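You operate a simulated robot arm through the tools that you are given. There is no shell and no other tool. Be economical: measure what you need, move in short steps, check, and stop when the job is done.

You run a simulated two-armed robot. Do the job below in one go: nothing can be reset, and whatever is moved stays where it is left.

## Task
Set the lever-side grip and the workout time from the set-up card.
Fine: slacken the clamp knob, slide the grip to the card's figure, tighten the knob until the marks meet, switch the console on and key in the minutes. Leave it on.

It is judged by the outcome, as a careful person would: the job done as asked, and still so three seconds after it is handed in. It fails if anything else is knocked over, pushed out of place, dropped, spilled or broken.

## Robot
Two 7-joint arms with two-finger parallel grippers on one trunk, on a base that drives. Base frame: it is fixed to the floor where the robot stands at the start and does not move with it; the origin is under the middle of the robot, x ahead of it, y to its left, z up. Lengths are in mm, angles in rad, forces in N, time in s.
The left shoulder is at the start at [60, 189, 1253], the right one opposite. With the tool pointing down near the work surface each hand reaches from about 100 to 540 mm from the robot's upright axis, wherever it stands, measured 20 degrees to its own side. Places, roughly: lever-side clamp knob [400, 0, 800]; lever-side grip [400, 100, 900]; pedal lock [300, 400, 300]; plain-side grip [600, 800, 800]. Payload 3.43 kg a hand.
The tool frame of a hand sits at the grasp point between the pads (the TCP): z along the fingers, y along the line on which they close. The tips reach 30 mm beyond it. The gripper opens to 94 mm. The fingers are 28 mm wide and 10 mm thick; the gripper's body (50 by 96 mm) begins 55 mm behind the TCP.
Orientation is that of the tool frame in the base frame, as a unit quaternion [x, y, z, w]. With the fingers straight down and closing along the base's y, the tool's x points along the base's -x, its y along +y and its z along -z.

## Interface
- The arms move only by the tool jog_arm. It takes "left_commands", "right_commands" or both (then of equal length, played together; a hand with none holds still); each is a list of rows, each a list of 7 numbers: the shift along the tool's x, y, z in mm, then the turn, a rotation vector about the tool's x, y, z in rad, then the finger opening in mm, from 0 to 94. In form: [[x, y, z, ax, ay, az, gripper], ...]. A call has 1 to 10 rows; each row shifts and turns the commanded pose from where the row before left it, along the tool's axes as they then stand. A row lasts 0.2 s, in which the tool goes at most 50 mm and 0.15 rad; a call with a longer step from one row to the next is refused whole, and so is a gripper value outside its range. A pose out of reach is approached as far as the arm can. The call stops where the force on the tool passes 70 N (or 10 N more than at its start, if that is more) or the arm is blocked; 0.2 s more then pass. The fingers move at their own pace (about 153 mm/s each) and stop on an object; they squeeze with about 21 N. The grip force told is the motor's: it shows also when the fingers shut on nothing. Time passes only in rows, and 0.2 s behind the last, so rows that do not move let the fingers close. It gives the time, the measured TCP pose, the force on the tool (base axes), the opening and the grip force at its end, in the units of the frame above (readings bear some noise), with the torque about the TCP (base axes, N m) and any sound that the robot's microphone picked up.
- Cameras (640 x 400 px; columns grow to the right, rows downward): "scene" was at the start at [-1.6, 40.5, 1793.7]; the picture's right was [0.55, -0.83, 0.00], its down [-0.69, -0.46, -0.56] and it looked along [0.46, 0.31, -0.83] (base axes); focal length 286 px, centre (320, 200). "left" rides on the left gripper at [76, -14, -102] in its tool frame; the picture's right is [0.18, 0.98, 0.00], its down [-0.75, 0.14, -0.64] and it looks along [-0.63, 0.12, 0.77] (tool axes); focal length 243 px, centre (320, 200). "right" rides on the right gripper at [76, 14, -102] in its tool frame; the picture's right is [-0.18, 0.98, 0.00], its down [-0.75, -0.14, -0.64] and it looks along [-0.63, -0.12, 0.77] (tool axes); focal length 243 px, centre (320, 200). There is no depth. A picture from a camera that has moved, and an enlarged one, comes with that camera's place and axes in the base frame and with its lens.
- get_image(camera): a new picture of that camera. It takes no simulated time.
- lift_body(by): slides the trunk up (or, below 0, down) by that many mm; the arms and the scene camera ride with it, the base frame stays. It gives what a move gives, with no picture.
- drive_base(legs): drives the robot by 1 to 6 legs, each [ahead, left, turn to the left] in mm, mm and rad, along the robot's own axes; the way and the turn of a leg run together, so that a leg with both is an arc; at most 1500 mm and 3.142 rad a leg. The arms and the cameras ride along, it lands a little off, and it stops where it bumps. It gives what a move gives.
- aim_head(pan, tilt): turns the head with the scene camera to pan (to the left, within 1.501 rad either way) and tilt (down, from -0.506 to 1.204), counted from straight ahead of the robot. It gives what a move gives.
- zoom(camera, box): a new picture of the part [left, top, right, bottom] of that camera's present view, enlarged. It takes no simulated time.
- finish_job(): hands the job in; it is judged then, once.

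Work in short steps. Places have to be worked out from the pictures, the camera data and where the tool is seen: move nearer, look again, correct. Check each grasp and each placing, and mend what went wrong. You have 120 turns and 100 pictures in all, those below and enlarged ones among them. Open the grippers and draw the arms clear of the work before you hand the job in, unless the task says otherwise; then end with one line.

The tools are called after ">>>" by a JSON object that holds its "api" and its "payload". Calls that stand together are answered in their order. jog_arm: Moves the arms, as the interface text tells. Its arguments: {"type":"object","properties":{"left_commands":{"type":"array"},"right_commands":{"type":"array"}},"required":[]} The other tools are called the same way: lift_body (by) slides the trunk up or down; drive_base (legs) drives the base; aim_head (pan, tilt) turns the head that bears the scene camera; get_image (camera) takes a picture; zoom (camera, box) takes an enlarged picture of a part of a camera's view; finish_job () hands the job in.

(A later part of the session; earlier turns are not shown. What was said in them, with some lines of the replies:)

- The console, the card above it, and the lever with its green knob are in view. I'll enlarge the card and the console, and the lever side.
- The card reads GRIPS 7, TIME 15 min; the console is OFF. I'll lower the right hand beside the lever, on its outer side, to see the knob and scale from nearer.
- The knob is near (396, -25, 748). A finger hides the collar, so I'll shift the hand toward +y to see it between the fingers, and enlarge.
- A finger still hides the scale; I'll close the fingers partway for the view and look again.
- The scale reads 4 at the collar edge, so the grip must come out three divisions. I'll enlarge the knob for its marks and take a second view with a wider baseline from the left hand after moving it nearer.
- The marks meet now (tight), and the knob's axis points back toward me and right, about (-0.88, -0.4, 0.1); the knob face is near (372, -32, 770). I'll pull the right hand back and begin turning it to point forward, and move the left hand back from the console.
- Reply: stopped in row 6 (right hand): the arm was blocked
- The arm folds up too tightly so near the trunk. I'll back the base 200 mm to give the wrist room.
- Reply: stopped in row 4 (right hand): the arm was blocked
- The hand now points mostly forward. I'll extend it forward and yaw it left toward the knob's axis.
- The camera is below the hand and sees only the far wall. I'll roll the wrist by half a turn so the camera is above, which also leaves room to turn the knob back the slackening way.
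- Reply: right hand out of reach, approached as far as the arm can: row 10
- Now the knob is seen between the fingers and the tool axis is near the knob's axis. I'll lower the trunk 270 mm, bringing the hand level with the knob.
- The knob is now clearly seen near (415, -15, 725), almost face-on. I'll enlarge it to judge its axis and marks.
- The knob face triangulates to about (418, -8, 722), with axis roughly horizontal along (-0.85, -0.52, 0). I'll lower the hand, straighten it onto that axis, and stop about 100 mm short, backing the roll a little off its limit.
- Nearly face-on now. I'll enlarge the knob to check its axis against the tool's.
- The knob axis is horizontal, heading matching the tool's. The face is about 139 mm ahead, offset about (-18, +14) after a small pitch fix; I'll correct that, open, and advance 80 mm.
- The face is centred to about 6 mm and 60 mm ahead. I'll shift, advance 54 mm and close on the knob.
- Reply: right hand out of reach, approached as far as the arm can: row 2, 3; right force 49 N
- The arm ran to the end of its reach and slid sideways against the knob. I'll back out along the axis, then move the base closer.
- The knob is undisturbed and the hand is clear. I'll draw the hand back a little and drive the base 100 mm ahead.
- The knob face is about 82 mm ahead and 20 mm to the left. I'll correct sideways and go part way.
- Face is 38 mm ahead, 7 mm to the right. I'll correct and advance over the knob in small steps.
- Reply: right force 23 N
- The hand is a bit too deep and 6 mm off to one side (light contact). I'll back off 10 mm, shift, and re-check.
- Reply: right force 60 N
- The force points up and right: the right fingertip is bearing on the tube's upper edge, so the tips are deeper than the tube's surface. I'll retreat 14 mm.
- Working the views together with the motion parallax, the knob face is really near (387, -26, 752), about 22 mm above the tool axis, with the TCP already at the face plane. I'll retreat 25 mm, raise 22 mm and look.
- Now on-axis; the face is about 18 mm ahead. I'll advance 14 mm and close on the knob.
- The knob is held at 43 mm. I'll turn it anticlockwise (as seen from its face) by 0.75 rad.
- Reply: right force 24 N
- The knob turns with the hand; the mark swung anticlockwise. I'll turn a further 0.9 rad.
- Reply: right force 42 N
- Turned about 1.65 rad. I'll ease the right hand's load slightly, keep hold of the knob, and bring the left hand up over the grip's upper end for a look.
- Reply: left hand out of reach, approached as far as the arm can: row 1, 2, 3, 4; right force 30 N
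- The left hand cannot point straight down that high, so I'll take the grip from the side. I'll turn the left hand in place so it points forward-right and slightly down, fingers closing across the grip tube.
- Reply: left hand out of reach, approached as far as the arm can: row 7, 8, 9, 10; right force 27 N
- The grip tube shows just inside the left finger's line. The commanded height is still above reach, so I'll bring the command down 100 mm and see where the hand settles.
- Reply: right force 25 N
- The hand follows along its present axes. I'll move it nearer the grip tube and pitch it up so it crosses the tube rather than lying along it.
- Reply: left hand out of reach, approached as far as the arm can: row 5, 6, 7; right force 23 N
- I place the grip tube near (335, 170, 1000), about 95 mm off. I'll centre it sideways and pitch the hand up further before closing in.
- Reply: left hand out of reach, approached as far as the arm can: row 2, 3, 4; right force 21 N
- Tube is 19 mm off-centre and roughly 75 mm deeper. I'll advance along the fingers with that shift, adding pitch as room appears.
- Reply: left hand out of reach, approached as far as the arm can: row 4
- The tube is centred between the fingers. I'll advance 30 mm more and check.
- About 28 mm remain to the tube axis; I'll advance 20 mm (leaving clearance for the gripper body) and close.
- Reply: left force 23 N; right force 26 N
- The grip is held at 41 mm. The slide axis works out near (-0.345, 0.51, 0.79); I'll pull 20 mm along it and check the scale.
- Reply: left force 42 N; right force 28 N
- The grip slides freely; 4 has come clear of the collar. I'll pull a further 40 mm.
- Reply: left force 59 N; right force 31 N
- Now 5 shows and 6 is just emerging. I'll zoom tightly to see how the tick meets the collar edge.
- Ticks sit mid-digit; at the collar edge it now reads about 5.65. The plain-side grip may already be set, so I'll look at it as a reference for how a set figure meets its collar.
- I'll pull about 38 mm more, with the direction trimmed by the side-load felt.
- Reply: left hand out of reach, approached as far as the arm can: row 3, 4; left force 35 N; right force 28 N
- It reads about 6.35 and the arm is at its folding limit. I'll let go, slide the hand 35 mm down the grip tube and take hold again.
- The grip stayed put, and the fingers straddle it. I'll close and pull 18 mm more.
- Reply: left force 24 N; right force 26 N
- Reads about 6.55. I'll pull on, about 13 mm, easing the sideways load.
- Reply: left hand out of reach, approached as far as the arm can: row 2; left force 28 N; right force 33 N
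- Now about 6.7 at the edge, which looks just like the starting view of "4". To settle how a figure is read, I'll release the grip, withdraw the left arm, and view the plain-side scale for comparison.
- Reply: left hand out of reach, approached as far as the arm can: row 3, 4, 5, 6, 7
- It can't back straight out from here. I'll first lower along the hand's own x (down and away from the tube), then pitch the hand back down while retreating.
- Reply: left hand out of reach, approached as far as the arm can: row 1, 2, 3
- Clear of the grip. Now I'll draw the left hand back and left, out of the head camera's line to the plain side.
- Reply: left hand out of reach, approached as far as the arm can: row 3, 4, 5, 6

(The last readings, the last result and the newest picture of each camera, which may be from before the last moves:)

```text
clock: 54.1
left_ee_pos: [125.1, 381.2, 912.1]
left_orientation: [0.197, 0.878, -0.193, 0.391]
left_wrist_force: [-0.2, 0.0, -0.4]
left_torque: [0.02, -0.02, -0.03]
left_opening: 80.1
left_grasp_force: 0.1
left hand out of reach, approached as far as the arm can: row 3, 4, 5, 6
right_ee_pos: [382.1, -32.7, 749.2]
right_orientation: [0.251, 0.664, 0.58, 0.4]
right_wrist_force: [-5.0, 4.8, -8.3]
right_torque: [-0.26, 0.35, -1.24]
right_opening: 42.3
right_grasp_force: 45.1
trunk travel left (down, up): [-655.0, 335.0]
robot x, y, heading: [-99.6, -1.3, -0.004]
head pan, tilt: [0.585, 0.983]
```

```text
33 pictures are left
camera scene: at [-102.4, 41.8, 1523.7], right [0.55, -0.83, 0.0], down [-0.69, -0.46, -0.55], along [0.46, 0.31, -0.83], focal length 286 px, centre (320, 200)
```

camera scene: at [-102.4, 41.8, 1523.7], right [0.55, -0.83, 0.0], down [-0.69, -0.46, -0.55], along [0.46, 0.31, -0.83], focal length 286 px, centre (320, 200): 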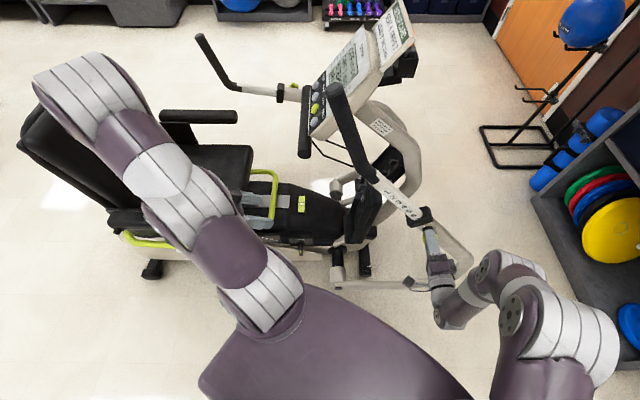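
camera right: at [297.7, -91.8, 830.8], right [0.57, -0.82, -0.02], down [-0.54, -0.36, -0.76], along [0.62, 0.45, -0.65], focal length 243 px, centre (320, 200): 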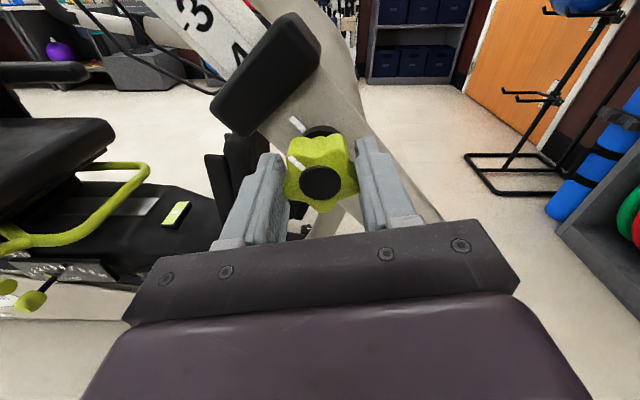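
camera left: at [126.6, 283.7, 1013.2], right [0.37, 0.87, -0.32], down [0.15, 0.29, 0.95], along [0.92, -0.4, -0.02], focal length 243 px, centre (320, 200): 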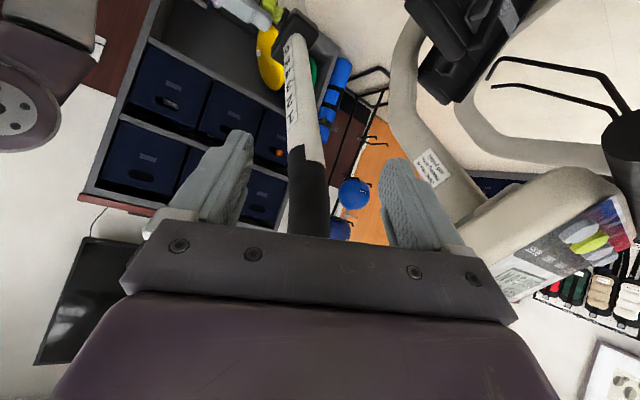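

The plain-side grip is now in clear view. I'll enlarge its collar, and also the lever-side one.

>>> {"api": "zoom", "payload": {"camera": "scene", "box": [230, 75, 305, 112]}}

>>> {"api": "zoom", "payload": {"camera": "scene", "box": [402, 201, 438, 225]}}

```text
8.53 times, centred on (268, 94) of scene
camera zoom: at [-102.4, 41.8, 1523.7], right [0.55, -0.83, 0.0], down [-0.69, -0.46, -0.55], along [0.46, 0.31, -0.83], focal length 2444 px, centre (768, 1109)
```

zoom: 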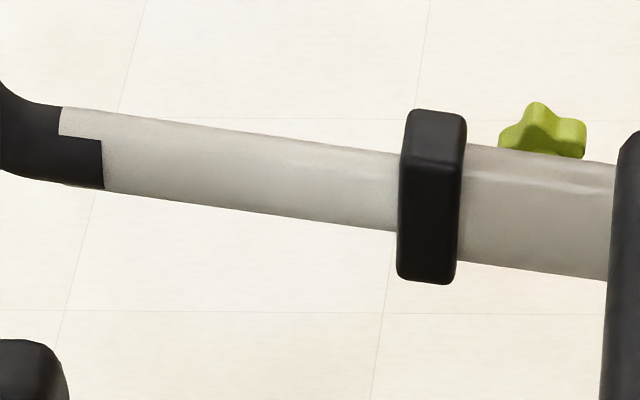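

```text
16.00 times, centred on (420, 213) of scene
camera zoom: at [-102.4, 41.8, 1523.7], right [0.55, -0.83, 0.0], down [-0.69, -0.46, -0.55], along [0.46, 0.31, -0.83], focal length 4582 px, centre (-1280, -8)
```

zoom: 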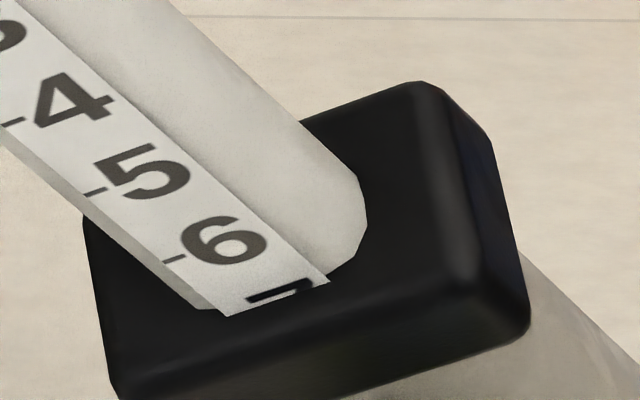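

The plain side's scale faces away, so it can't help. A careful reader would put tick 7 at the collar edge; it now reads about 6.75, so I need roughly 6 mm more. I'll bring the left hand back to take the grip lower down, where there is reach to spare.

>>> {"api": "jog_arm", "payload": {"left_commands": [[-31.3, -15.3, 18.5, 0, 0, 0, 80], [-31.3, -15.3, 18.5, 0, 0, 0, 80], [-31.3, -15.3, 18.5, 0, 0, 0, 80], [-31.3, -15.3, 18.5, 0, 0, 0, 80], [-31.3, -15.3, 18.5, 0, 0, 0, 80], [-31.3, -15.3, 18.5, 0, 0, 0, 80], [0, 0, 0, 0, 0, 0, 80]]}}

>>> {"api": "get_image", "payload": {"camera": "left"}}

```text
clock: 55.7
left_ee_pos: [262.8, 210.3, 1002.9]
left_orientation: [0.197, 0.878, -0.193, 0.39]
left_wrist_force: [0.4, 0.0, 0.7]
left_torque: [0.0, -0.03, -0.02]
left_opening: 80.0
left_grasp_force: 0.0
right_ee_pos: [380.9, -33.1, 751.6]
right_orientation: [0.25, 0.663, 0.581, 0.4]
right_wrist_force: [-2.8, 1.0, -7.9]
right_torque: [-0.15, 0.22, 0.74]
right_opening: 42.2
right_grasp_force: 44.9
trunk travel left (down, up): [-655.0, 335.0]
robot x, y, heading: [-95.6, 0.5, 0.001]
head pan, tilt: [0.585, 0.983]
```

```text
30 pictures are left
camera left: at [146.2, 263.4, 1011.0], right [0.37, 0.87, -0.32], down [0.14, 0.29, 0.95], along [0.92, -0.4, -0.02], focal length 243 px, centre (320, 200)
```

left: 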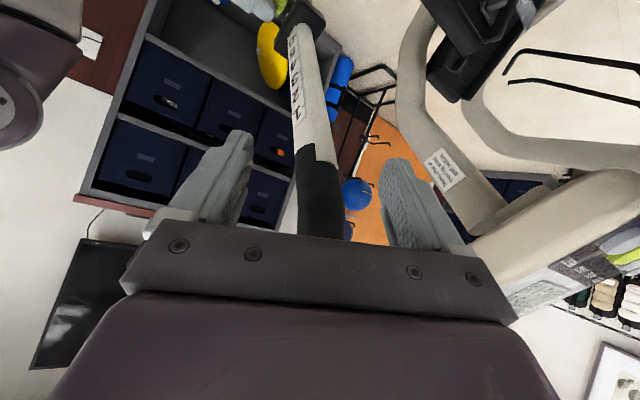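

Centred. I'll advance about 60 mm with a bit of pitch and close on the grip.

>>> {"api": "jog_arm", "payload": {"left_commands": [[-4, 0, 20, 0, -0.05, 0, 80], [-4, 0, 20, 0, -0.05, 0, 80], [-3, 0, 17, 0, -0.05, 0, 80], [0, 0, 0, 0, 0, 0, 80], [0, 0, 0, 0, 0, 0, 20], [0, 0, 0, 0, 0, 0, 20], [0, 0, 0, 0, 0, 0, 20]]}}

>>> {"api": "zoom", "payload": {"camera": "scene", "box": [340, 135, 440, 225]}}

```text
clock: 57.3
left_ee_pos: [306.0, 182.0, 978.7]
left_orientation: [0.181, 0.847, -0.207, 0.454]
left_wrist_force: [12.8, 27.6, -27.1]
left_torque: [-0.1, -0.62, 0.79]
left_opening: 40.2
left_grasp_force: 45.5
right_ee_pos: [380.9, -31.8, 751.1]
right_orientation: [0.251, 0.663, 0.579, 0.402]
right_wrist_force: [-20.5, -26.2, 9.8]
right_torque: [0.03, -0.06, 0.57]
right_opening: 42.4
right_grasp_force: 44.9
trunk travel left (down, up): [-655.0, 335.0]
robot x, y, heading: [-102.8, -1.8, -0.002]
head pan, tilt: [0.585, 0.983]
```

```text
4.44 times, centred on (390, 180) of scene
camera zoom: at [-101.6, 43.4, 1523.6], right [0.55, -0.83, 0.0], down [-0.69, -0.46, -0.55], along [0.46, 0.3, -0.83], focal length 1273 px, centre (9, 289)
```

zoom: 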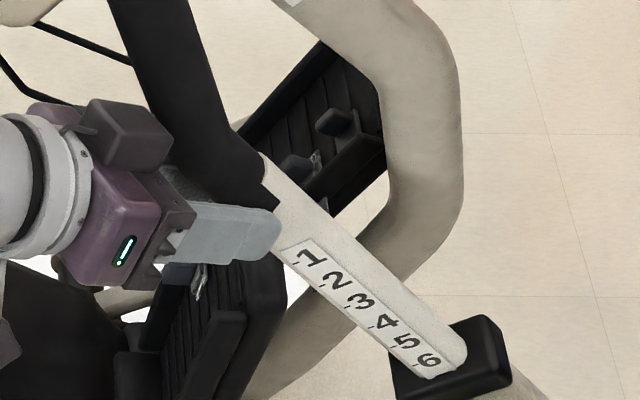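

Held. I'll pull 10 mm and read the scale.

>>> {"api": "jog_arm", "payload": {"left_commands": [[-2, 0.7, -4.6, 0, 0, 0, 20], [-2, 0.7, -4.6, 0, 0, 0, 20], [0, 0, 0, 0, 0, 0, 20]]}}

>>> {"api": "zoom", "payload": {"camera": "scene", "box": [402, 201, 438, 225]}}

```text
clock: 58.1
left_ee_pos: [303.2, 188.5, 985.3]
left_orientation: [0.18, 0.848, -0.206, 0.455]
left_wrist_force: [16.9, 36.3, -31.9]
left_torque: [-1.19, -0.63, 0.27]
left_opening: 40.3
left_grasp_force: 44.9
right_ee_pos: [381.9, -31.7, 750.4]
right_orientation: [0.25, 0.664, 0.579, 0.402]
right_wrist_force: [-25.8, -39.0, 15.0]
right_torque: [0.09, -0.11, -1.11]
right_opening: 42.2
right_grasp_force: 45.0
trunk travel left (down, up): [-655.0, 335.0]
robot x, y, heading: [-97.5, -0.9, 0.002]
head pan, tilt: [0.585, 0.983]
```

```text
16.00 times, centred on (420, 213) of scene
camera zoom: at [-101.7, 44.1, 1523.6], right [0.55, -0.83, 0.0], down [-0.69, -0.46, -0.55], along [0.46, 0.3, -0.83], focal length 4582 px, centre (-1280, -8)
```

zoom: 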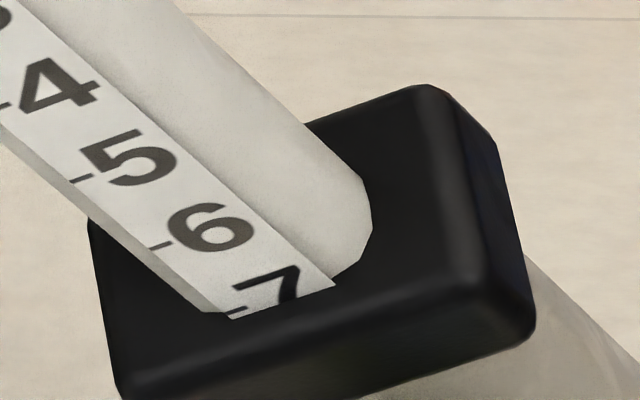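

Tick 7 now sits right at the collar edge. Holding the grip there, I'll turn the knob back clockwise 1.5 rad.

>>> {"api": "jog_arm", "payload": {"right_commands": [[0, 0, 0, 0, 0, 0.15, 30], [0, 0, 0, 0, 0, 0.15, 30], [0, 0, 0, 0, 0, 0.15, 30], [0, 0, 0, 0, 0, 0.15, 30], [0, 0, 0, 0, 0, 0.15, 30], [0, 0, 0, 0, 0, 0.15, 30], [0, 0, 0, 0, 0, 0.15, 30], [0, 0, 0, 0, 0, 0.15, 30], [0, 0, 0, 0, 0, 0.15, 30], [0, 0, 0, 0, 0, 0, 30]]}}

>>> {"api": "zoom", "payload": {"camera": "scene", "box": [402, 205, 446, 245]}}

>>> {"api": "zoom", "payload": {"camera": "right", "box": [240, 70, 400, 230]}}

```text
clock: 60.3
left_ee_pos: [302.7, 188.6, 985.9]
left_orientation: [0.181, 0.848, -0.208, 0.454]
left_wrist_force: [13.3, 40.6, -25.2]
left_torque: [-0.5, -0.75, 0.68]
left_opening: 40.1
left_grasp_force: 45.0
right_ee_pos: [381.9, -31.3, 752.2]
right_orientation: [0.61, 0.361, 0.704, -0.048]
right_wrist_force: [-7.6, -41.0, 23.8]
right_torque: [0.4, -0.69, -0.69]
right_opening: 42.9
right_grasp_force: 44.8
trunk travel left (down, up): [-655.0, 335.0]
robot x, y, heading: [-96.9, -2.0, 0.0]
head pan, tilt: [0.585, 0.983]
```

```text
10.00 times, centred on (424, 225) of scene
camera zoom: at [-101.7, 44.1, 1523.8], right [0.55, -0.83, 0.0], down [-0.69, -0.46, -0.55], along [0.46, 0.3, -0.83], focal length 2864 px, centre (-720, -50)
```

zoom: 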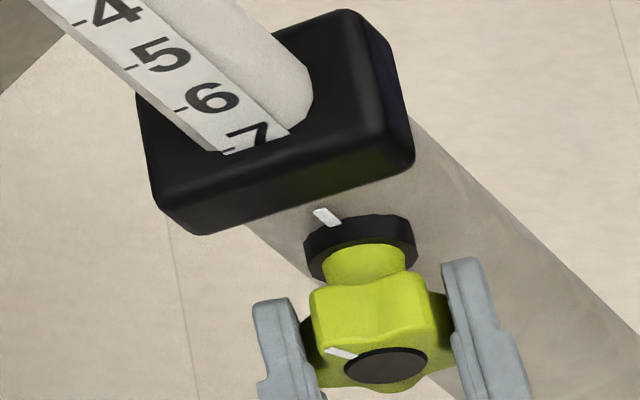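

```text
2.50 times, centred on (320, 150) of right
camera zoom: at [286.1, -72.0, 826.3], right [0.55, -0.79, 0.28], down [-0.41, -0.54, -0.73], along [0.73, 0.29, -0.62], focal length 606 px, centre (320, 325)
```

zoom: 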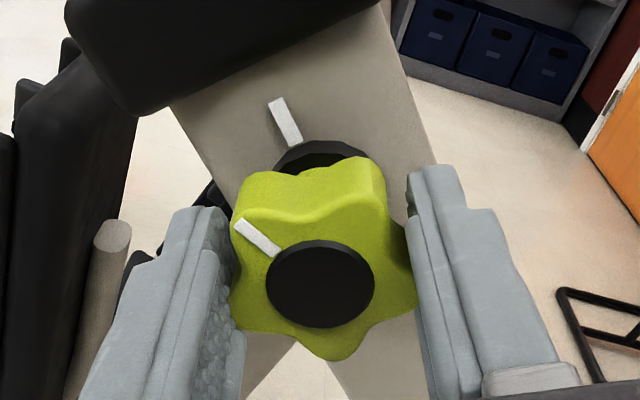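

About 0.3 rad remain to the original angle. I'll finish with two steps of 0.15 and check the marks.

>>> {"api": "jog_arm", "payload": {"right_commands": [[0, 0, 0, 0, 0, 0.15, 30], [0, 0, 0, 0, 0, 0.15, 30], [0, 0, 0, 0, 0, 0, 30]]}}

>>> {"api": "zoom", "payload": {"camera": "right", "box": [260, 90, 380, 210]}}

>>> {"api": "zoom", "payload": {"camera": "scene", "box": [402, 205, 446, 245]}}

```text
clock: 61.1
left_ee_pos: [303.8, 188.2, 985.1]
left_orientation: [0.18, 0.848, -0.207, 0.453]
left_wrist_force: [8.8, 41.3, -21.5]
left_torque: [-0.48, -0.75, 0.66]
left_opening: 40.0
left_grasp_force: 45.3
right_ee_pos: [383.0, -31.7, 751.8]
right_orientation: [0.657, 0.266, 0.689, -0.153]
right_wrist_force: [0.9, -39.5, 26.0]
right_torque: [0.41, -0.68, -0.69]
right_opening: 42.7
right_grasp_force: 44.5
trunk travel left (down, up): [-655.0, 335.0]
robot x, y, heading: [-101.3, -1.3, -0.002]
head pan, tilt: [0.585, 0.983]
```

```text
3.33 times, centred on (320, 150) of right
camera zoom: at [299.3, -91.0, 829.4], right [0.57, -0.82, -0.02], down [-0.54, -0.35, -0.76], along [0.62, 0.44, -0.64], focal length 809 px, centre (320, 367)
```

zoom: 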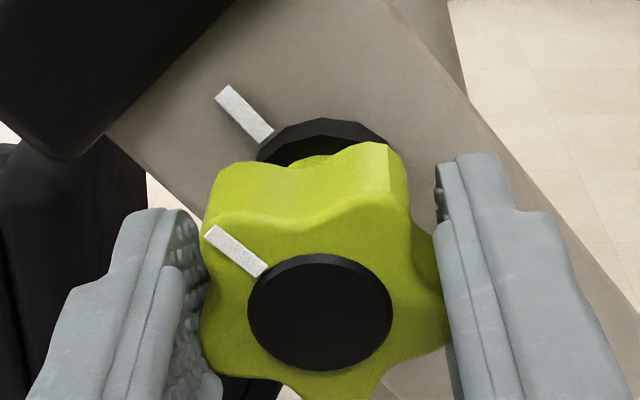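

```text
10.00 times, centred on (424, 225) of scene
camera zoom: at [-101.5, 44.2, 1523.7], right [0.55, -0.83, 0.0], down [-0.69, -0.46, -0.55], along [0.46, 0.3, -0.83], focal length 2864 px, centre (-720, -50)
```

zoom: 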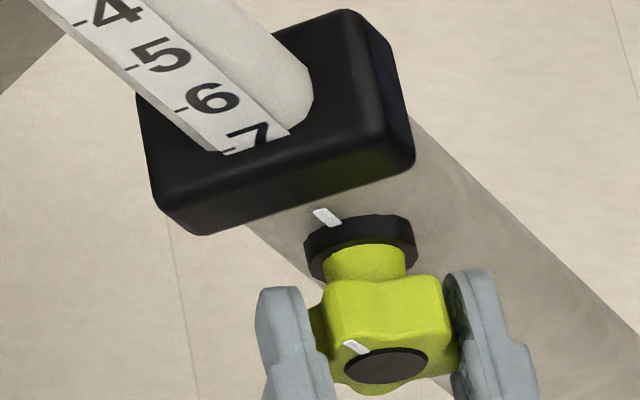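

The knob mark is about 0.1 rad short of the fixed mark. I'll turn 0.1 more and compare.

>>> {"api": "jog_arm", "payload": {"right_commands": [[0, 0, 0, 0, 0, 0.1, 30], [0, 0, 0, 0, 0, 0, 30]]}}

>>> {"api": "zoom", "payload": {"camera": "right", "box": [260, 90, 380, 210]}}

```text
clock: 61.7
left_ee_pos: [303.6, 187.7, 984.2]
left_orientation: [0.18, 0.848, -0.207, 0.454]
left_wrist_force: [7.3, 42.1, -20.1]
left_torque: [-0.56, -0.77, 0.58]
left_opening: 39.9
left_grasp_force: 45.2
right_ee_pos: [383.0, -31.7, 750.9]
right_orientation: [0.669, 0.233, 0.681, -0.186]
right_wrist_force: [5.9, -40.2, 28.5]
right_torque: [0.36, -0.61, -0.7]
right_opening: 42.7
right_grasp_force: 44.7
trunk travel left (down, up): [-655.0, 335.0]
robot x, y, heading: [-102.3, -1.7, 0.002]
head pan, tilt: [0.585, 0.983]
```

```text
3.33 times, centred on (320, 150) of right
camera zoom: at [303.6, -97.4, 828.8], right [0.56, -0.82, -0.12], down [-0.58, -0.29, -0.76], along [0.59, 0.49, -0.64], focal length 809 px, centre (320, 367)
```

zoom: 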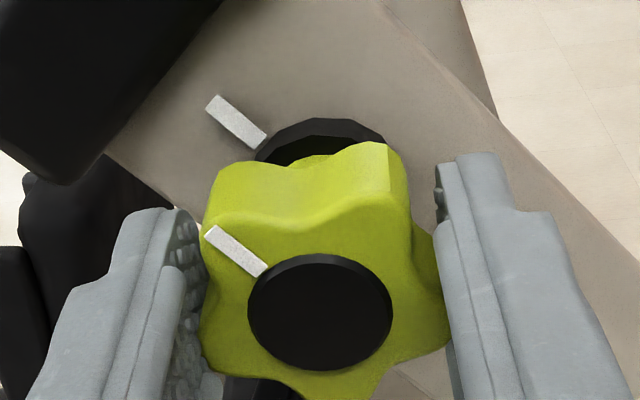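

Allowing for perspective, the marks are now in line. I'll open the right hand and back it straight off the knob, then check.

>>> {"api": "jog_arm", "payload": {"right_commands": [[0, 0, 0, 0, 0, 0, 90], [0, 0, 0, 0, 0, 0, 90], [0, 0, -25, 0, 0, 0, 90], [0, 0, -25, 0, 0, 0, 90], [0, 0, -25, 0, 0, 0, 90], [0, 0, 0, 0, 0, 0, 90]]}}

>>> {"api": "zoom", "payload": {"camera": "right", "box": [230, 20, 410, 200]}}

```text
clock: 63.1
left_ee_pos: [302.4, 189.7, 984.5]
left_orientation: [0.18, 0.847, -0.208, 0.455]
left_wrist_force: [1.1, 19.9, -10.8]
left_torque: [-0.14, 0.09, -0.27]
left_opening: 39.8
left_grasp_force: 45.3
right_ee_pos: [320.6, -72.1, 751.6]
right_orientation: [0.67, 0.235, 0.679, -0.188]
right_wrist_force: [0.8, -0.7, -0.6]
right_torque: [0.0, 0.0, -0.02]
right_opening: 89.8
right_grasp_force: 0.0
trunk travel left (down, up): [-655.0, 335.0]
robot x, y, heading: [-101.8, 2.5, -0.002]
head pan, tilt: [0.585, 0.983]
```

```text
2.22 times, centred on (320, 110) of right
camera zoom: at [241.5, -138.6, 828.3], right [0.57, -0.82, -0.12], down [-0.58, -0.3, -0.76], along [0.58, 0.5, -0.64], focal length 539 px, centre (320, 400)
```

zoom: 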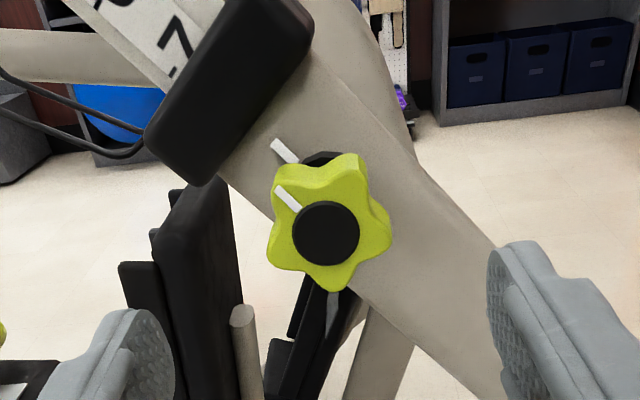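

Both marks look parallel and in line, as at the start. A tighter zoom to be sure.

>>> {"api": "zoom", "payload": {"camera": "right", "box": [300, 70, 350, 110]}}

```text
10.00 times, centred on (325, 90) of right
camera zoom: at [241.5, -138.6, 828.3], right [0.57, -0.82, -0.12], down [-0.58, -0.3, -0.76], along [0.58, 0.5, -0.64], focal length 2426 px, centre (270, 1300)
```

zoom: 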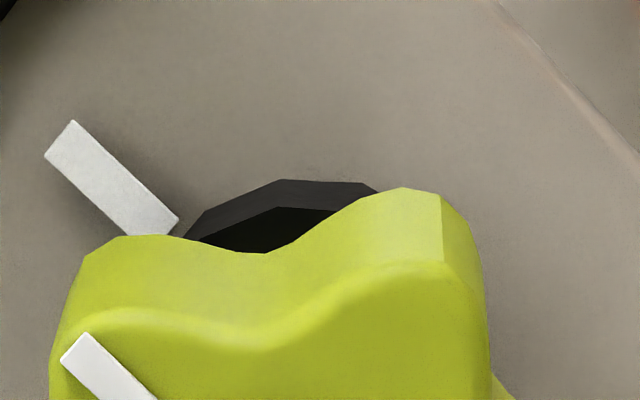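

Aligned within a degree or two. Now I'll open the left hand and withdraw it by the same pitch-down retreat.

>>> {"api": "jog_arm", "payload": {"left_commands": [[0, 0, 0, 0, 0, 0, 80], [0, 0, 0, 0, 0, 0, 80], [5, 0, -15, 0, 0.05, 0, 80], [5, 0, -15, 0, 0.05, 0, 80], [5, 0, -15, 0, 0.05, 0, 80], [5, 0, -20, 0, 0.05, 0, 80], [5, 0, -20, 0, 0.05, 0, 80]]}}

>>> {"api": "zoom", "payload": {"camera": "scene", "box": [402, 205, 446, 245]}}

```text
clock: 64.7
left_ee_pos: [233.0, 231.4, 1017.1]
left_orientation: [0.206, 0.897, -0.183, 0.346]
left_wrist_force: [0.4, 0.1, 0.1]
left_torque: [-0.01, 0.02, 0.03]
left_opening: 80.0
left_grasp_force: 0.0
right_ee_pos: [319.0, -74.6, 751.3]
right_orientation: [0.669, 0.235, 0.679, -0.191]
right_wrist_force: [0.6, 0.4, -0.9]
right_torque: [0.02, 0.0, 0.0]
right_opening: 89.9
right_grasp_force: 0.0
trunk travel left (down, up): [-655.0, 335.0]
robot x, y, heading: [-97.2, 1.8, 0.003]
head pan, tilt: [0.585, 0.983]
```

```text
10.00 times, centred on (424, 225) of scene
camera zoom: at [-102.9, 40.2, 1523.7], right [0.55, -0.83, 0.0], down [-0.69, -0.46, -0.56], along [0.46, 0.31, -0.83], focal length 2864 px, centre (-720, -50)
```

zoom: 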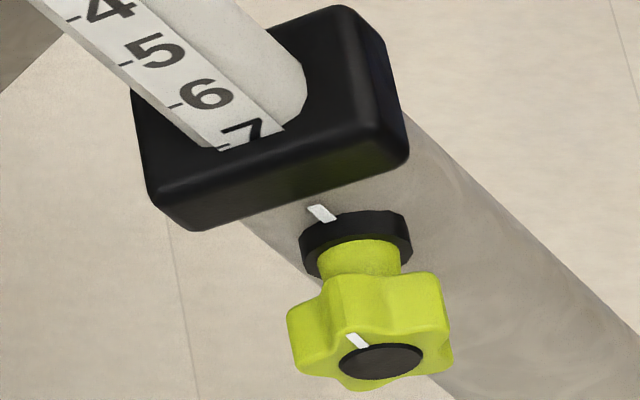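

The grip holds at 7 with the knob marks in line. Now the console; I'll move the left hand clear and read its panel.

>>> {"api": "jog_arm", "payload": {"left_commands": [[25, 25, -25, 0, 0, 0, 60], [25, 25, -25, 0, 0, 0, 60], [25, 25, -15, 0, 0, 0, 30], [20, 20, 0, 0, 0, 0, 0], [0, 0, 0, 0, 0, 0, 0]]}}

>>> {"api": "zoom", "payload": {"camera": "scene", "box": [295, 20, 385, 140]}}

```text
clock: 65.9
left_ee_pos: [184.0, 356.8, 977.8]
left_orientation: [0.206, 0.897, -0.183, 0.346]
left_wrist_force: [0.8, -0.2, -0.1]
left_torque: [0.03, 0.05, 0.0]
left_opening: 0.0
left_grasp_force: 20.3
left hand out of reach, approached as far as the arm can: row 3
right_ee_pos: [319.1, -75.1, 751.4]
right_orientation: [0.669, 0.234, 0.679, -0.189]
right_wrist_force: [-0.7, 0.0, -0.2]
right_torque: [0.02, -0.01, 0.03]
right_opening: 89.8
right_grasp_force: 0.1
trunk travel left (down, up): [-655.0, 335.0]
robot x, y, heading: [-99.3, 4.1, 0.004]
head pan, tilt: [0.585, 0.983]
```

```text
3.33 times, centred on (340, 80) of scene
camera zoom: at [-102.7, 39.9, 1523.7], right [0.55, -0.83, 0.0], down [-0.69, -0.46, -0.56], along [0.46, 0.31, -0.83], focal length 954 px, centre (253, 600)
```

zoom: 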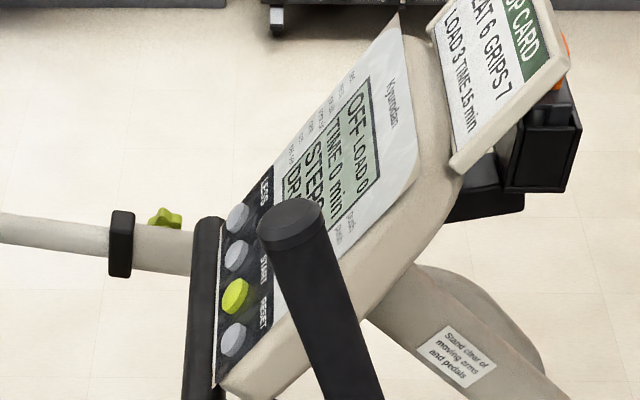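

START triangulates to about (470, 444, 966), the panel tilted near 49°, and the left hand already points nearly along the press direction with fingers closed. I'll raise it and swing out toward the console in two stages.

>>> {"api": "jog_arm", "payload": {"left_commands": [[-28.2, 30.3, -9.4, 0, 0, 0, 0], [-28.2, 30.3, -9.4, 0, 0, 0, 0], [-28.2, 30.3, -9.4, 0, 0, 0, 0], [-28.2, 30.3, -9.4, 0, 0, 0, 0], [0, 0, 0, 0, 0, 0, 0]]}}

>>> {"api": "get_image", "payload": {"camera": "left"}}

```text
clock: 67.1
left_ee_pos: [296.2, 383.2, 988.2]
left_orientation: [0.205, 0.899, -0.177, 0.345]
left_wrist_force: [0.3, 0.2, -0.3]
left_torque: [-0.02, -0.01, -0.05]
left_opening: 0.0
left_grasp_force: 21.1
left hand out of reach, approached as far as the arm can: row 1, 2, 3, 4
right_ee_pos: [318.6, -73.9, 751.7]
right_orientation: [0.669, 0.234, 0.68, -0.188]
right_wrist_force: [0.0, 0.5, -0.1]
right_torque: [0.02, 0.01, 0.02]
right_opening: 90.1
right_grasp_force: 0.1
trunk travel left (down, up): [-655.0, 335.0]
robot x, y, heading: [-101.8, 3.2, 0.001]
head pan, tilt: [0.585, 0.983]
```

```text
18 pictures are left
camera left: at [181.1, 436.5, 1009.9], right [0.36, 0.88, -0.3], down [0.23, 0.23, 0.95], along [0.91, -0.41, -0.12], focal length 243 px, centre (320, 200)
```

left: 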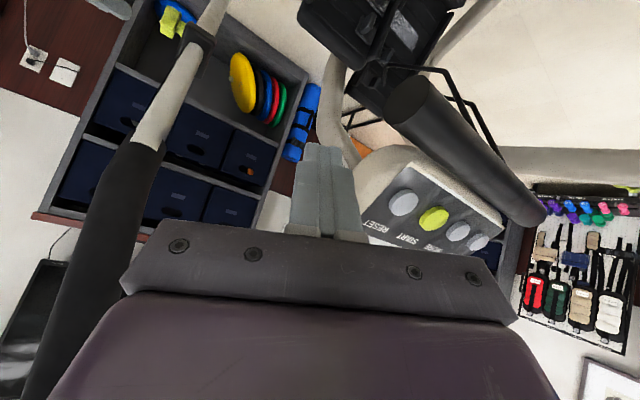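

The view agrees: START at (470, 443, 963), MORE near (506, 469, 963). Height is what limits the left arm, so I'll raise the trunk 120 mm; the right hand is clear of the knob.

>>> {"api": "lift_body", "payload": {"by": 120}}

```text
clock: 68.6
left_ee_pos: [296.7, 382.6, 1107.0]
left_orientation: [0.204, 0.899, -0.178, 0.345]
left_wrist_force: [-0.2, -0.8, 0.2]
left_torque: [-0.01, -0.02, 0.06]
left_opening: 0.0
left_grasp_force: 21.6
right_ee_pos: [319.6, -74.8, 870.9]
right_orientation: [0.669, 0.233, 0.679, -0.19]
right_wrist_force: [1.1, 0.1, 0.7]
right_torque: [-0.01, 0.01, -0.03]
right_opening: 90.2
right_grasp_force: 0.0
trunk travel left (down, up): [-775.0, 215.0]
robot x, y, heading: [-102.6, 1.6, -0.001]
head pan, tilt: [0.585, 0.983]
```

Now across to above START, stopping well short.

>>> {"api": "jog_arm", "payload": {"left_commands": [[-1, 40.4, 0, 0, 0, 0, 0], [-1, 40.4, 0, 0, 0, 0, 0], [-1, 40.4, 0, 0, 0, 0, 0], [0, 40.4, 0, 0, 0, 0, 0], [0, 0, 35, 0, 0, 0, 0], [0, 0, 35, 0, 0, 0, 0], [0, 0, 0, 0, 0, 0, 0]]}}

>>> {"api": "get_image", "payload": {"camera": "left"}}

```text
clock: 70.2
left_ee_pos: [378.4, 405.1, 992.6]
left_orientation: [0.205, 0.899, -0.177, 0.345]
left_wrist_force: [0.0, 0.2, -0.5]
left_torque: [0.0, 0.0, 0.0]
left_opening: 0.1
left_grasp_force: 20.8
left hand out of reach, approached as far as the arm can: row 1, 2, 3, 4
right_ee_pos: [319.0, -74.1, 871.9]
right_orientation: [0.669, 0.234, 0.68, -0.189]
right_wrist_force: [-1.1, -0.7, 0.0]
right_torque: [0.06, -0.02, 0.01]
right_opening: 89.8
right_grasp_force: 0.0
trunk travel left (down, up): [-775.0, 215.0]
robot x, y, heading: [-99.5, 1.7, 0.001]
head pan, tilt: [0.585, 0.983]
```

```text
17 pictures are left
camera left: at [262.8, 458.6, 1015.0], right [0.36, 0.88, -0.3], down [0.23, 0.23, 0.95], along [0.91, -0.41, -0.12], focal length 243 px, centre (320, 200)
```

left: 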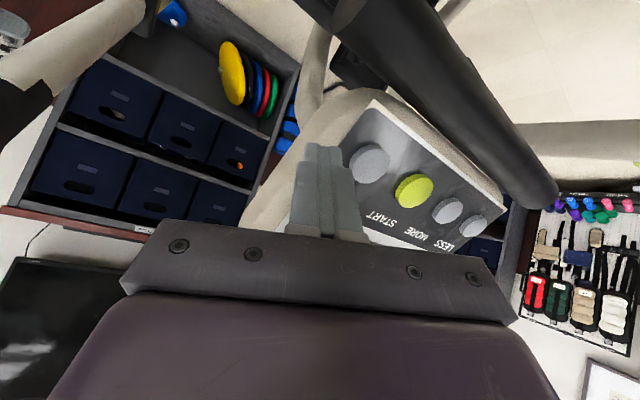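

The arm's sideways reach stops short of START at this pose. I'll clear the right hand away to the right, then shift the base left so the console lies more in front of the left arm.

>>> {"api": "jog_arm", "payload": {"right_commands": [[-2, 30, -21, 0, 0, 0, 60], [-2, 30, -21, 0, 0, 0, 60], [-2, 30, -21, 0, 0, 0, 60], [-2, 30, -21, 0, 0, 0, 60], [-2, 30, -21, 0, 0, 0, 60]]}}

>>> {"api": "drive_base", "payload": {"legs": [[0, 160, 0]]}}

```text
clock: 71.4
left_ee_pos: [377.5, 404.4, 992.9]
left_orientation: [0.204, 0.899, -0.177, 0.345]
left_wrist_force: [0.0, -0.9, -0.5]
left_torque: [0.0, 0.01, -0.02]
left_opening: 0.0
left_grasp_force: 20.4
right_ee_pos: [318.2, -259.9, 872.6]
right_orientation: [0.669, 0.234, 0.679, -0.19]
right_wrist_force: [-0.2, -0.5, -0.2]
right_torque: [-0.02, 0.03, 0.0]
right_opening: 60.0
right_grasp_force: 0.2
trunk travel left (down, up): [-775.0, 215.0]
robot x, y, heading: [-101.8, -1.2, -0.001]
head pan, tilt: [0.585, 0.983]
```

```text
clock: 72.8
left_ee_pos: [377.0, 564.9, 993.5]
left_orientation: [0.203, 0.899, -0.176, 0.345]
left_wrist_force: [0.2, -0.8, 0.1]
left_torque: [0.01, 0.02, 0.03]
left_opening: 0.0
left_grasp_force: 21.3
right_ee_pos: [319.2, -98.5, 871.7]
right_orientation: [0.669, 0.234, 0.68, -0.189]
right_wrist_force: [-0.6, 0.1, 0.6]
right_torque: [-0.01, 0.0, -0.02]
right_opening: 60.0
right_grasp_force: 0.0
trunk travel left (down, up): [-775.0, 215.0]
robot x, y, heading: [-102.2, 161.3, -0.004]
head pan, tilt: [0.585, 0.983]
```

Base shifted. Now position over START with some margin and look.

>>> {"api": "jog_arm", "payload": {"left_commands": [[-24, -17.7, 0, 0, 0, 0, 0], [-24, -17.7, 0, 0, 0, 0, 0], [-24, -17.7, 0, 0, 0, 0, 0], [0, 0, 30, 0, 0, 0, 0], [0, 0, 20, 0, 0, 0, 0], [0, 0, 0, 0, 0, 0, 0]]}}

>>> {"api": "get_image", "payload": {"camera": "left"}}

```text
clock: 74.2
left_ee_pos: [427.5, 478.3, 1016.8]
left_orientation: [0.204, 0.899, -0.177, 0.345]
left_wrist_force: [0.2, 0.3, -0.6]
left_torque: [-0.02, 0.0, -0.02]
left_opening: 0.1
left_grasp_force: 20.8
right_ee_pos: [318.3, -96.8, 872.2]
right_orientation: [0.669, 0.234, 0.679, -0.19]
right_wrist_force: [0.4, 0.3, 0.2]
right_torque: [0.04, 0.01, 0.0]
right_opening: 60.1
right_grasp_force: 0.0
trunk travel left (down, up): [-775.0, 215.0]
robot x, y, heading: [-101.7, 158.8, 0.001]
head pan, tilt: [0.585, 0.983]
```

```text
16 pictures are left
camera left: at [312.9, 532.3, 1038.8], right [0.36, 0.88, -0.3], down [0.23, 0.23, 0.95], along [0.91, -0.41, -0.12], focal length 243 px, centre (320, 200)
```

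left: 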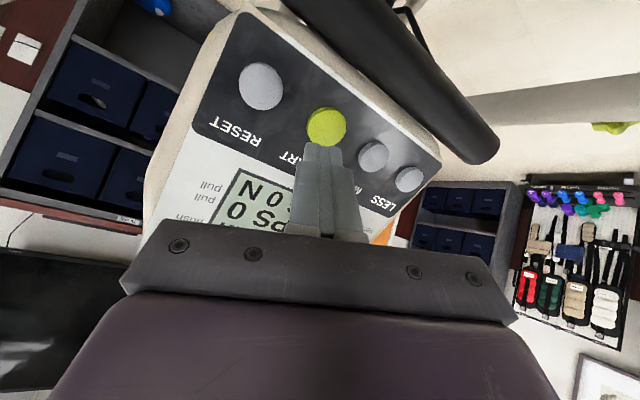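

START is nearly on the tool axis, the tip about 52 mm away. I'll approach to near contact.

>>> {"api": "jog_arm", "payload": {"left_commands": [[0, 4, 20, 0, 0, 0, 0], [0, 0, 20, 0, 0, 0, 0], [0, 0, 4, 0, 0, 0, 0], [0, 0, 0, 0, 0, 0, 0]]}}

>>> {"api": "get_image", "payload": {"camera": "left"}}

```text
clock: 75.2
left_ee_pos: [454.7, 461.4, 983.9]
left_orientation: [0.203, 0.899, -0.177, 0.346]
left_wrist_force: [1.0, -0.1, -0.6]
left_torque: [-0.04, -0.03, 0.02]
left_opening: 0.0
left_grasp_force: 21.1
right_ee_pos: [319.4, -98.3, 870.9]
right_orientation: [0.669, 0.235, 0.679, -0.189]
right_wrist_force: [0.5, 0.0, 0.4]
right_torque: [-0.03, 0.0, 0.04]
right_opening: 60.0
right_grasp_force: 0.0
trunk travel left (down, up): [-775.0, 215.0]
robot x, y, heading: [-101.8, 159.7, -0.001]
head pan, tilt: [0.585, 0.983]
```

```text
15 pictures are left
camera left: at [339.0, 516.0, 1007.1], right [0.36, 0.88, -0.3], down [0.23, 0.23, 0.95], along [0.91, -0.41, -0.12], focal length 243 px, centre (320, 200)
```

left: 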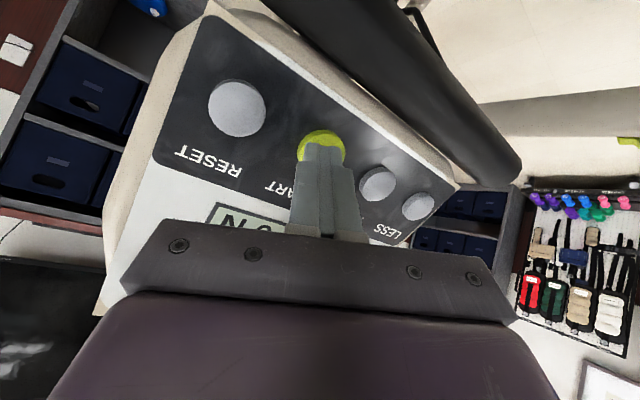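

The tip is just over START. I'll push in small steps and watch the force and sounds.

>>> {"api": "jog_arm", "payload": {"left_commands": [[0, 0, 4, 0, 0, 0, 0], [0, 0, 3, 0, 0, 0, 0], [0, 0, 2, 0, 0, 0, 0]]}}

```text
clock: 76.0
left_ee_pos: [458.9, 458.0, 980.6]
left_orientation: [0.204, 0.899, -0.176, 0.346]
left_wrist_force: [-1.8, -0.5, 2.0]
left_torque: [-0.08, -0.01, -0.01]
left_opening: 0.2
left_grasp_force: 21.3
right_ee_pos: [319.4, -97.0, 871.8]
right_orientation: [0.669, 0.234, 0.68, -0.188]
right_wrist_force: [-0.6, 0.4, 0.1]
right_torque: [0.01, 0.03, 0.0]
right_opening: 59.7
right_grasp_force: 0.1
trunk travel left (down, up): [-775.0, 215.0]
robot x, y, heading: [-98.9, 163.6, 0.001]
head pan, tilt: [0.585, 0.983]
heard: click
```

A click at about 3 N. I'll back off 12 mm and read the display.

>>> {"api": "jog_arm", "payload": {"left_commands": [[0, 0, -12, 0, 0, 0, 0], [0, 0, 0, 0, 0, 0, 0]]}}

>>> {"api": "get_image", "payload": {"camera": "scene"}}

```text
clock: 76.6
left_ee_pos: [453.7, 463.8, 989.4]
left_orientation: [0.205, 0.899, -0.178, 0.345]
left_wrist_force: [-0.4, -0.6, 0.5]
left_torque: [0.02, 0.0, 0.01]
left_opening: 0.0
left_grasp_force: 21.0
right_ee_pos: [319.2, -98.4, 872.3]
right_orientation: [0.669, 0.234, 0.679, -0.19]
right_wrist_force: [0.8, 0.5, 0.2]
right_torque: [-0.01, -0.05, 0.0]
right_opening: 60.0
right_grasp_force: 0.0
trunk travel left (down, up): [-775.0, 215.0]
robot x, y, heading: [-100.2, 161.9, -0.001]
head pan, tilt: [0.585, 0.983]
```

```text
14 pictures are left
camera scene: at [-102.3, 200.2, 1643.7], right [0.55, -0.83, 0.0], down [-0.69, -0.46, -0.56], along [0.46, 0.31, -0.83], focal length 286 px, centre (320, 200)
```

scene: 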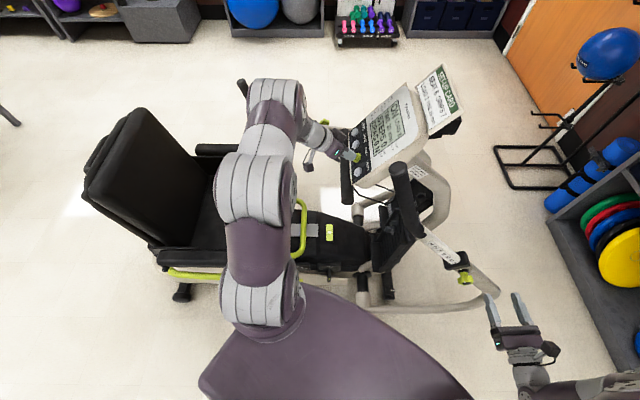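

>>> {"api": "zoom", "payload": {"camera": "scene", "box": [340, 75, 430, 185]}}

```text
3.64 times, centred on (385, 130) of scene
camera zoom: at [-102.3, 200.2, 1643.7], right [0.55, -0.83, 0.0], down [-0.69, -0.46, -0.56], along [0.46, 0.31, -0.83], focal length 1041 px, centre (84, 454)
```

zoom: 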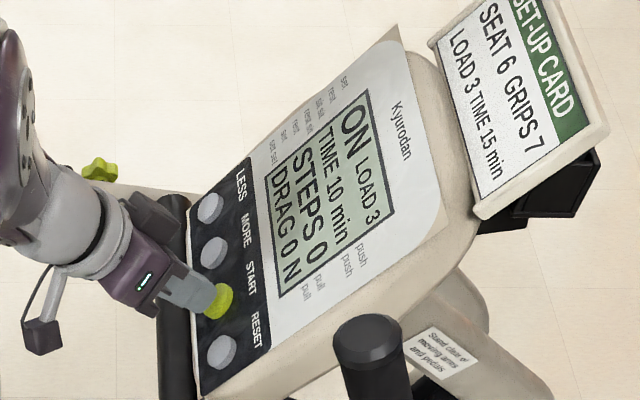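

It is ON, TIME 10 min, so five more minutes are needed. I'll move over to MORE (about 56 mm along the row) and check before pressing.

>>> {"api": "jog_arm", "payload": {"left_commands": [[0, 0, -10, 0, 0, 0, 0], [-12, 24.5, 5.5, 0, 0, 0, 0], [-12, 24.5, 5.5, 0, 0, 0, 0], [0, 0, 6, 0, 0, 0, 0], [0, 0, 0, 0, 0, 0, 0]]}}

>>> {"api": "get_image", "payload": {"camera": "left"}}

```text
clock: 77.8
left_ee_pos: [497.3, 496.3, 991.7]
left_orientation: [0.204, 0.899, -0.178, 0.345]
left_wrist_force: [-0.1, -0.7, 0.4]
left_torque: [-0.02, 0.04, 0.0]
left_opening: 0.0
left_grasp_force: 20.7
right_ee_pos: [319.3, -97.8, 871.0]
right_orientation: [0.669, 0.234, 0.679, -0.189]
right_wrist_force: [-0.1, -0.1, -0.3]
right_torque: [0.01, 0.01, 0.03]
right_opening: 60.1
right_grasp_force: 0.0
trunk travel left (down, up): [-775.0, 215.0]
robot x, y, heading: [-104.0, 157.7, 0.001]
head pan, tilt: [0.585, 0.983]
```

```text
12 pictures are left
camera left: at [381.2, 550.1, 1012.7], right [0.36, 0.88, -0.3], down [0.23, 0.23, 0.95], along [0.91, -0.41, -0.12], focal length 243 px, centre (320, 200)
```

left: 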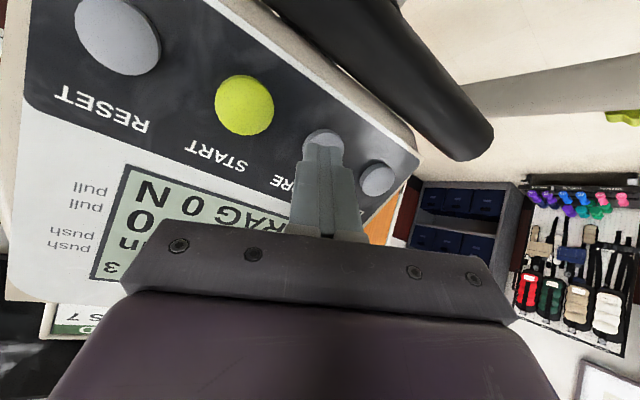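

The tip is lined up with MORE, about 18 mm off. I'll press in small steps once.

>>> {"api": "jog_arm", "payload": {"left_commands": [[0, 2, 8, 0, 0, 0, 0], [0, 0, 4, 0, 0, 0, 0], [0, 0, 3, 0, 0, 0, 0]]}}

```text
clock: 78.6
left_ee_pos: [505.7, 490.7, 979.2]
left_orientation: [0.203, 0.899, -0.176, 0.345]
left_wrist_force: [-0.4, -0.6, 0.4]
left_torque: [-0.04, 0.0, -0.03]
left_opening: 0.0
left_grasp_force: 20.9
right_ee_pos: [319.0, -98.0, 870.9]
right_orientation: [0.669, 0.234, 0.68, -0.188]
right_wrist_force: [1.0, -0.3, 0.5]
right_torque: [0.01, 0.0, -0.01]
right_opening: 60.0
right_grasp_force: 0.1
trunk travel left (down, up): [-775.0, 215.0]
robot x, y, heading: [-100.8, 162.3, 0.001]
head pan, tilt: [0.585, 0.983]
```

No contact yet; a few more millimetres.

>>> {"api": "jog_arm", "payload": {"left_commands": [[0, 0, 2, 0, 0, 0, 0], [0, 0, 2, 0, 0, 0, 0]]}}

```text
clock: 79.2
left_ee_pos: [506.3, 488.7, 978.0]
left_orientation: [0.204, 0.899, -0.177, 0.345]
left_wrist_force: [-1.9, -0.2, 2.1]
left_torque: [-0.06, -0.02, -0.06]
left_opening: 0.0
left_grasp_force: 21.2
right_ee_pos: [318.0, -98.8, 872.3]
right_orientation: [0.669, 0.234, 0.679, -0.19]
right_wrist_force: [-0.1, -0.6, -0.9]
right_torque: [-0.02, 0.02, 0.02]
right_opening: 59.8
right_grasp_force: 0.0
trunk travel left (down, up): [-775.0, 215.0]
robot x, y, heading: [-99.8, 162.4, -0.004]
head pan, tilt: [0.585, 0.983]
heard: click
```

Click. I'll back off and check what one press adds.

>>> {"api": "jog_arm", "payload": {"left_commands": [[0, 0, -10, 0, 0, 0, 0], [0, 0, 0, 0, 0, 0, 0]]}}

>>> {"api": "zoom", "payload": {"camera": "scene", "box": [340, 75, 430, 185]}}

```text
clock: 79.8
left_ee_pos: [501.3, 494.1, 984.3]
left_orientation: [0.204, 0.899, -0.177, 0.344]
left_wrist_force: [-0.5, 0.0, -0.5]
left_torque: [0.04, -0.01, 0.02]
left_opening: 0.0
left_grasp_force: 20.4
right_ee_pos: [318.5, -98.4, 870.7]
right_orientation: [0.669, 0.234, 0.679, -0.19]
right_wrist_force: [-0.2, -0.2, 0.3]
right_torque: [0.01, 0.0, 0.03]
right_opening: 60.0
right_grasp_force: 0.1
trunk travel left (down, up): [-775.0, 215.0]
robot x, y, heading: [-102.9, 161.0, -0.002]
head pan, tilt: [0.585, 0.983]
```

```text
3.64 times, centred on (385, 130) of scene
camera zoom: at [-102.4, 200.2, 1643.7], right [0.55, -0.83, 0.0], down [-0.69, -0.46, -0.56], along [0.46, 0.31, -0.83], focal length 1041 px, centre (84, 454)
```

zoom: 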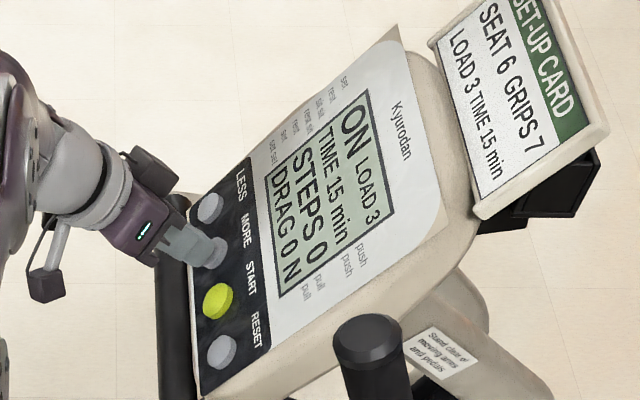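

It now shows ON, TIME 15 min. I'll draw the left hand straight back from the panel, then away, and open the gripper.

>>> {"api": "jog_arm", "payload": {"left_commands": [[0, 0, -30, 0, 0, 0, 0], [0, 0, -35, 0, 0, 0, 0], [0, 0, -35, 0, 0, 0, 20], [20, 0, -30, 0, 0, 0, 60], [20, 0, -20, 0, 0, 0, 60]]}}

>>> {"api": "get_image", "payload": {"camera": "scene"}}

```text
clock: 81.0
left_ee_pos: [395.1, 572.9, 1063.5]
left_orientation: [0.204, 0.899, -0.176, 0.346]
left_wrist_force: [-0.1, -1.2, 0.3]
left_torque: [0.03, 0.03, 0.01]
left_opening: 59.9
left_grasp_force: 0.0
right_ee_pos: [318.4, -97.8, 871.8]
right_orientation: [0.669, 0.235, 0.679, -0.188]
right_wrist_force: [-0.2, -0.4, 1.0]
right_torque: [-0.02, -0.02, -0.03]
right_opening: 60.0
right_grasp_force: 0.1
trunk travel left (down, up): [-775.0, 215.0]
robot x, y, heading: [-98.5, 158.8, -0.002]
head pan, tilt: [0.585, 0.983]
```

```text
10 pictures are left
camera scene: at [-102.9, 201.0, 1643.7], right [0.55, -0.83, 0.0], down [-0.69, -0.46, -0.56], along [0.46, 0.31, -0.83], focal length 286 px, centre (320, 200)
```

scene: 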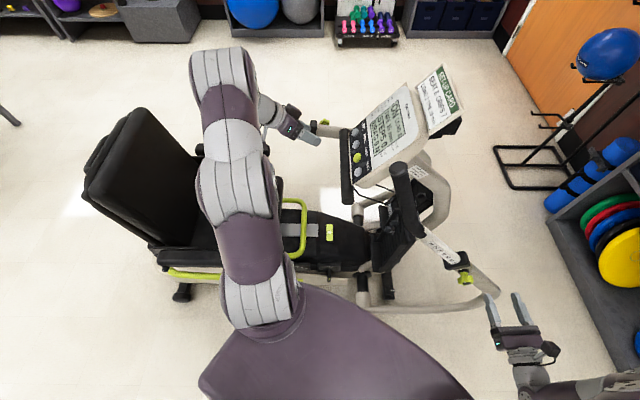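

I'll bring the left hand further back and make a last check of the collar, knob and display.

>>> {"api": "jog_arm", "payload": {"left_commands": [[20, -15, -16, 0, 0, 0, 80], [20, -15, -16, 0, 0, 0, 80], [20, -15, -16, 0, 0, 0, 80], [20, -15, -16, 0, 0, 0, 80]]}}

>>> {"api": "zoom", "payload": {"camera": "scene", "box": [435, 240, 480, 290]}}

>>> {"api": "zoom", "payload": {"camera": "scene", "box": [340, 75, 430, 185]}}

```text
clock: 82.0
left_ee_pos: [273.6, 570.1, 1062.4]
left_orientation: [0.204, 0.899, -0.176, 0.346]
left_wrist_force: [0.2, 0.2, 0.5]
left_torque: [-0.01, 0.02, 0.0]
left_opening: 79.8
left_grasp_force: 0.1
right_ee_pos: [319.7, -97.8, 871.9]
right_orientation: [0.669, 0.235, 0.68, -0.189]
right_wrist_force: [0.0, -0.2, -0.6]
right_torque: [-0.01, 0.0, 0.0]
right_opening: 60.0
right_grasp_force: 0.0
trunk travel left (down, up): [-775.0, 215.0]
robot x, y, heading: [-102.0, 161.7, -0.006]
head pan, tilt: [0.585, 0.983]
```

```text
8.00 times, centred on (458, 265) of scene
camera zoom: at [-104.1, 200.4, 1643.7], right [0.55, -0.83, 0.0], down [-0.69, -0.46, -0.56], along [0.46, 0.31, -0.83], focal length 2291 px, centre (-780, -320)
```

zoom: 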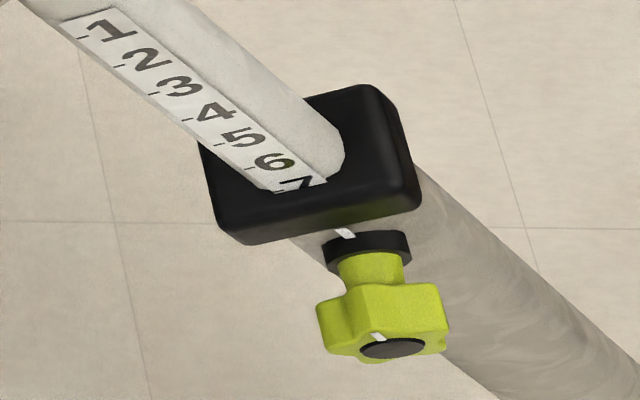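

```text
3.64 times, centred on (385, 130) of scene
camera zoom: at [-104.1, 200.4, 1643.7], right [0.55, -0.83, 0.0], down [-0.69, -0.46, -0.56], along [0.46, 0.31, -0.83], focal length 1041 px, centre (84, 454)
```

zoom: 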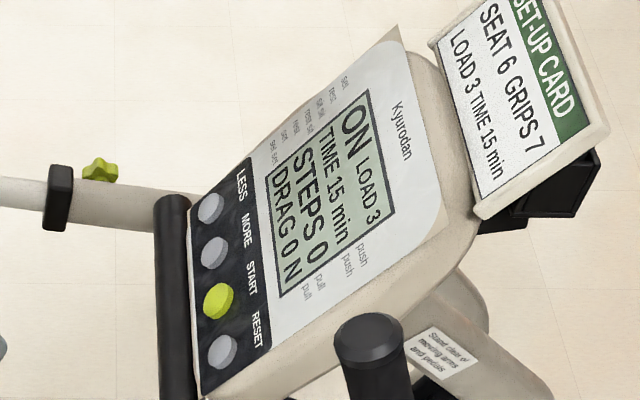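

Tick 7 sits at the collar edge, the knob marks meet, the display reads ON with TIME 15 min, and both arms are clear with the grippers open. I'm handing in.

>>> {"api": "finish_job", "payload": {}}

```text
The job is handed in.
```

The lever-side grip is at 7 and its clamp knob is tightened with the marks in line. The console is on and shows TIME 15 min.
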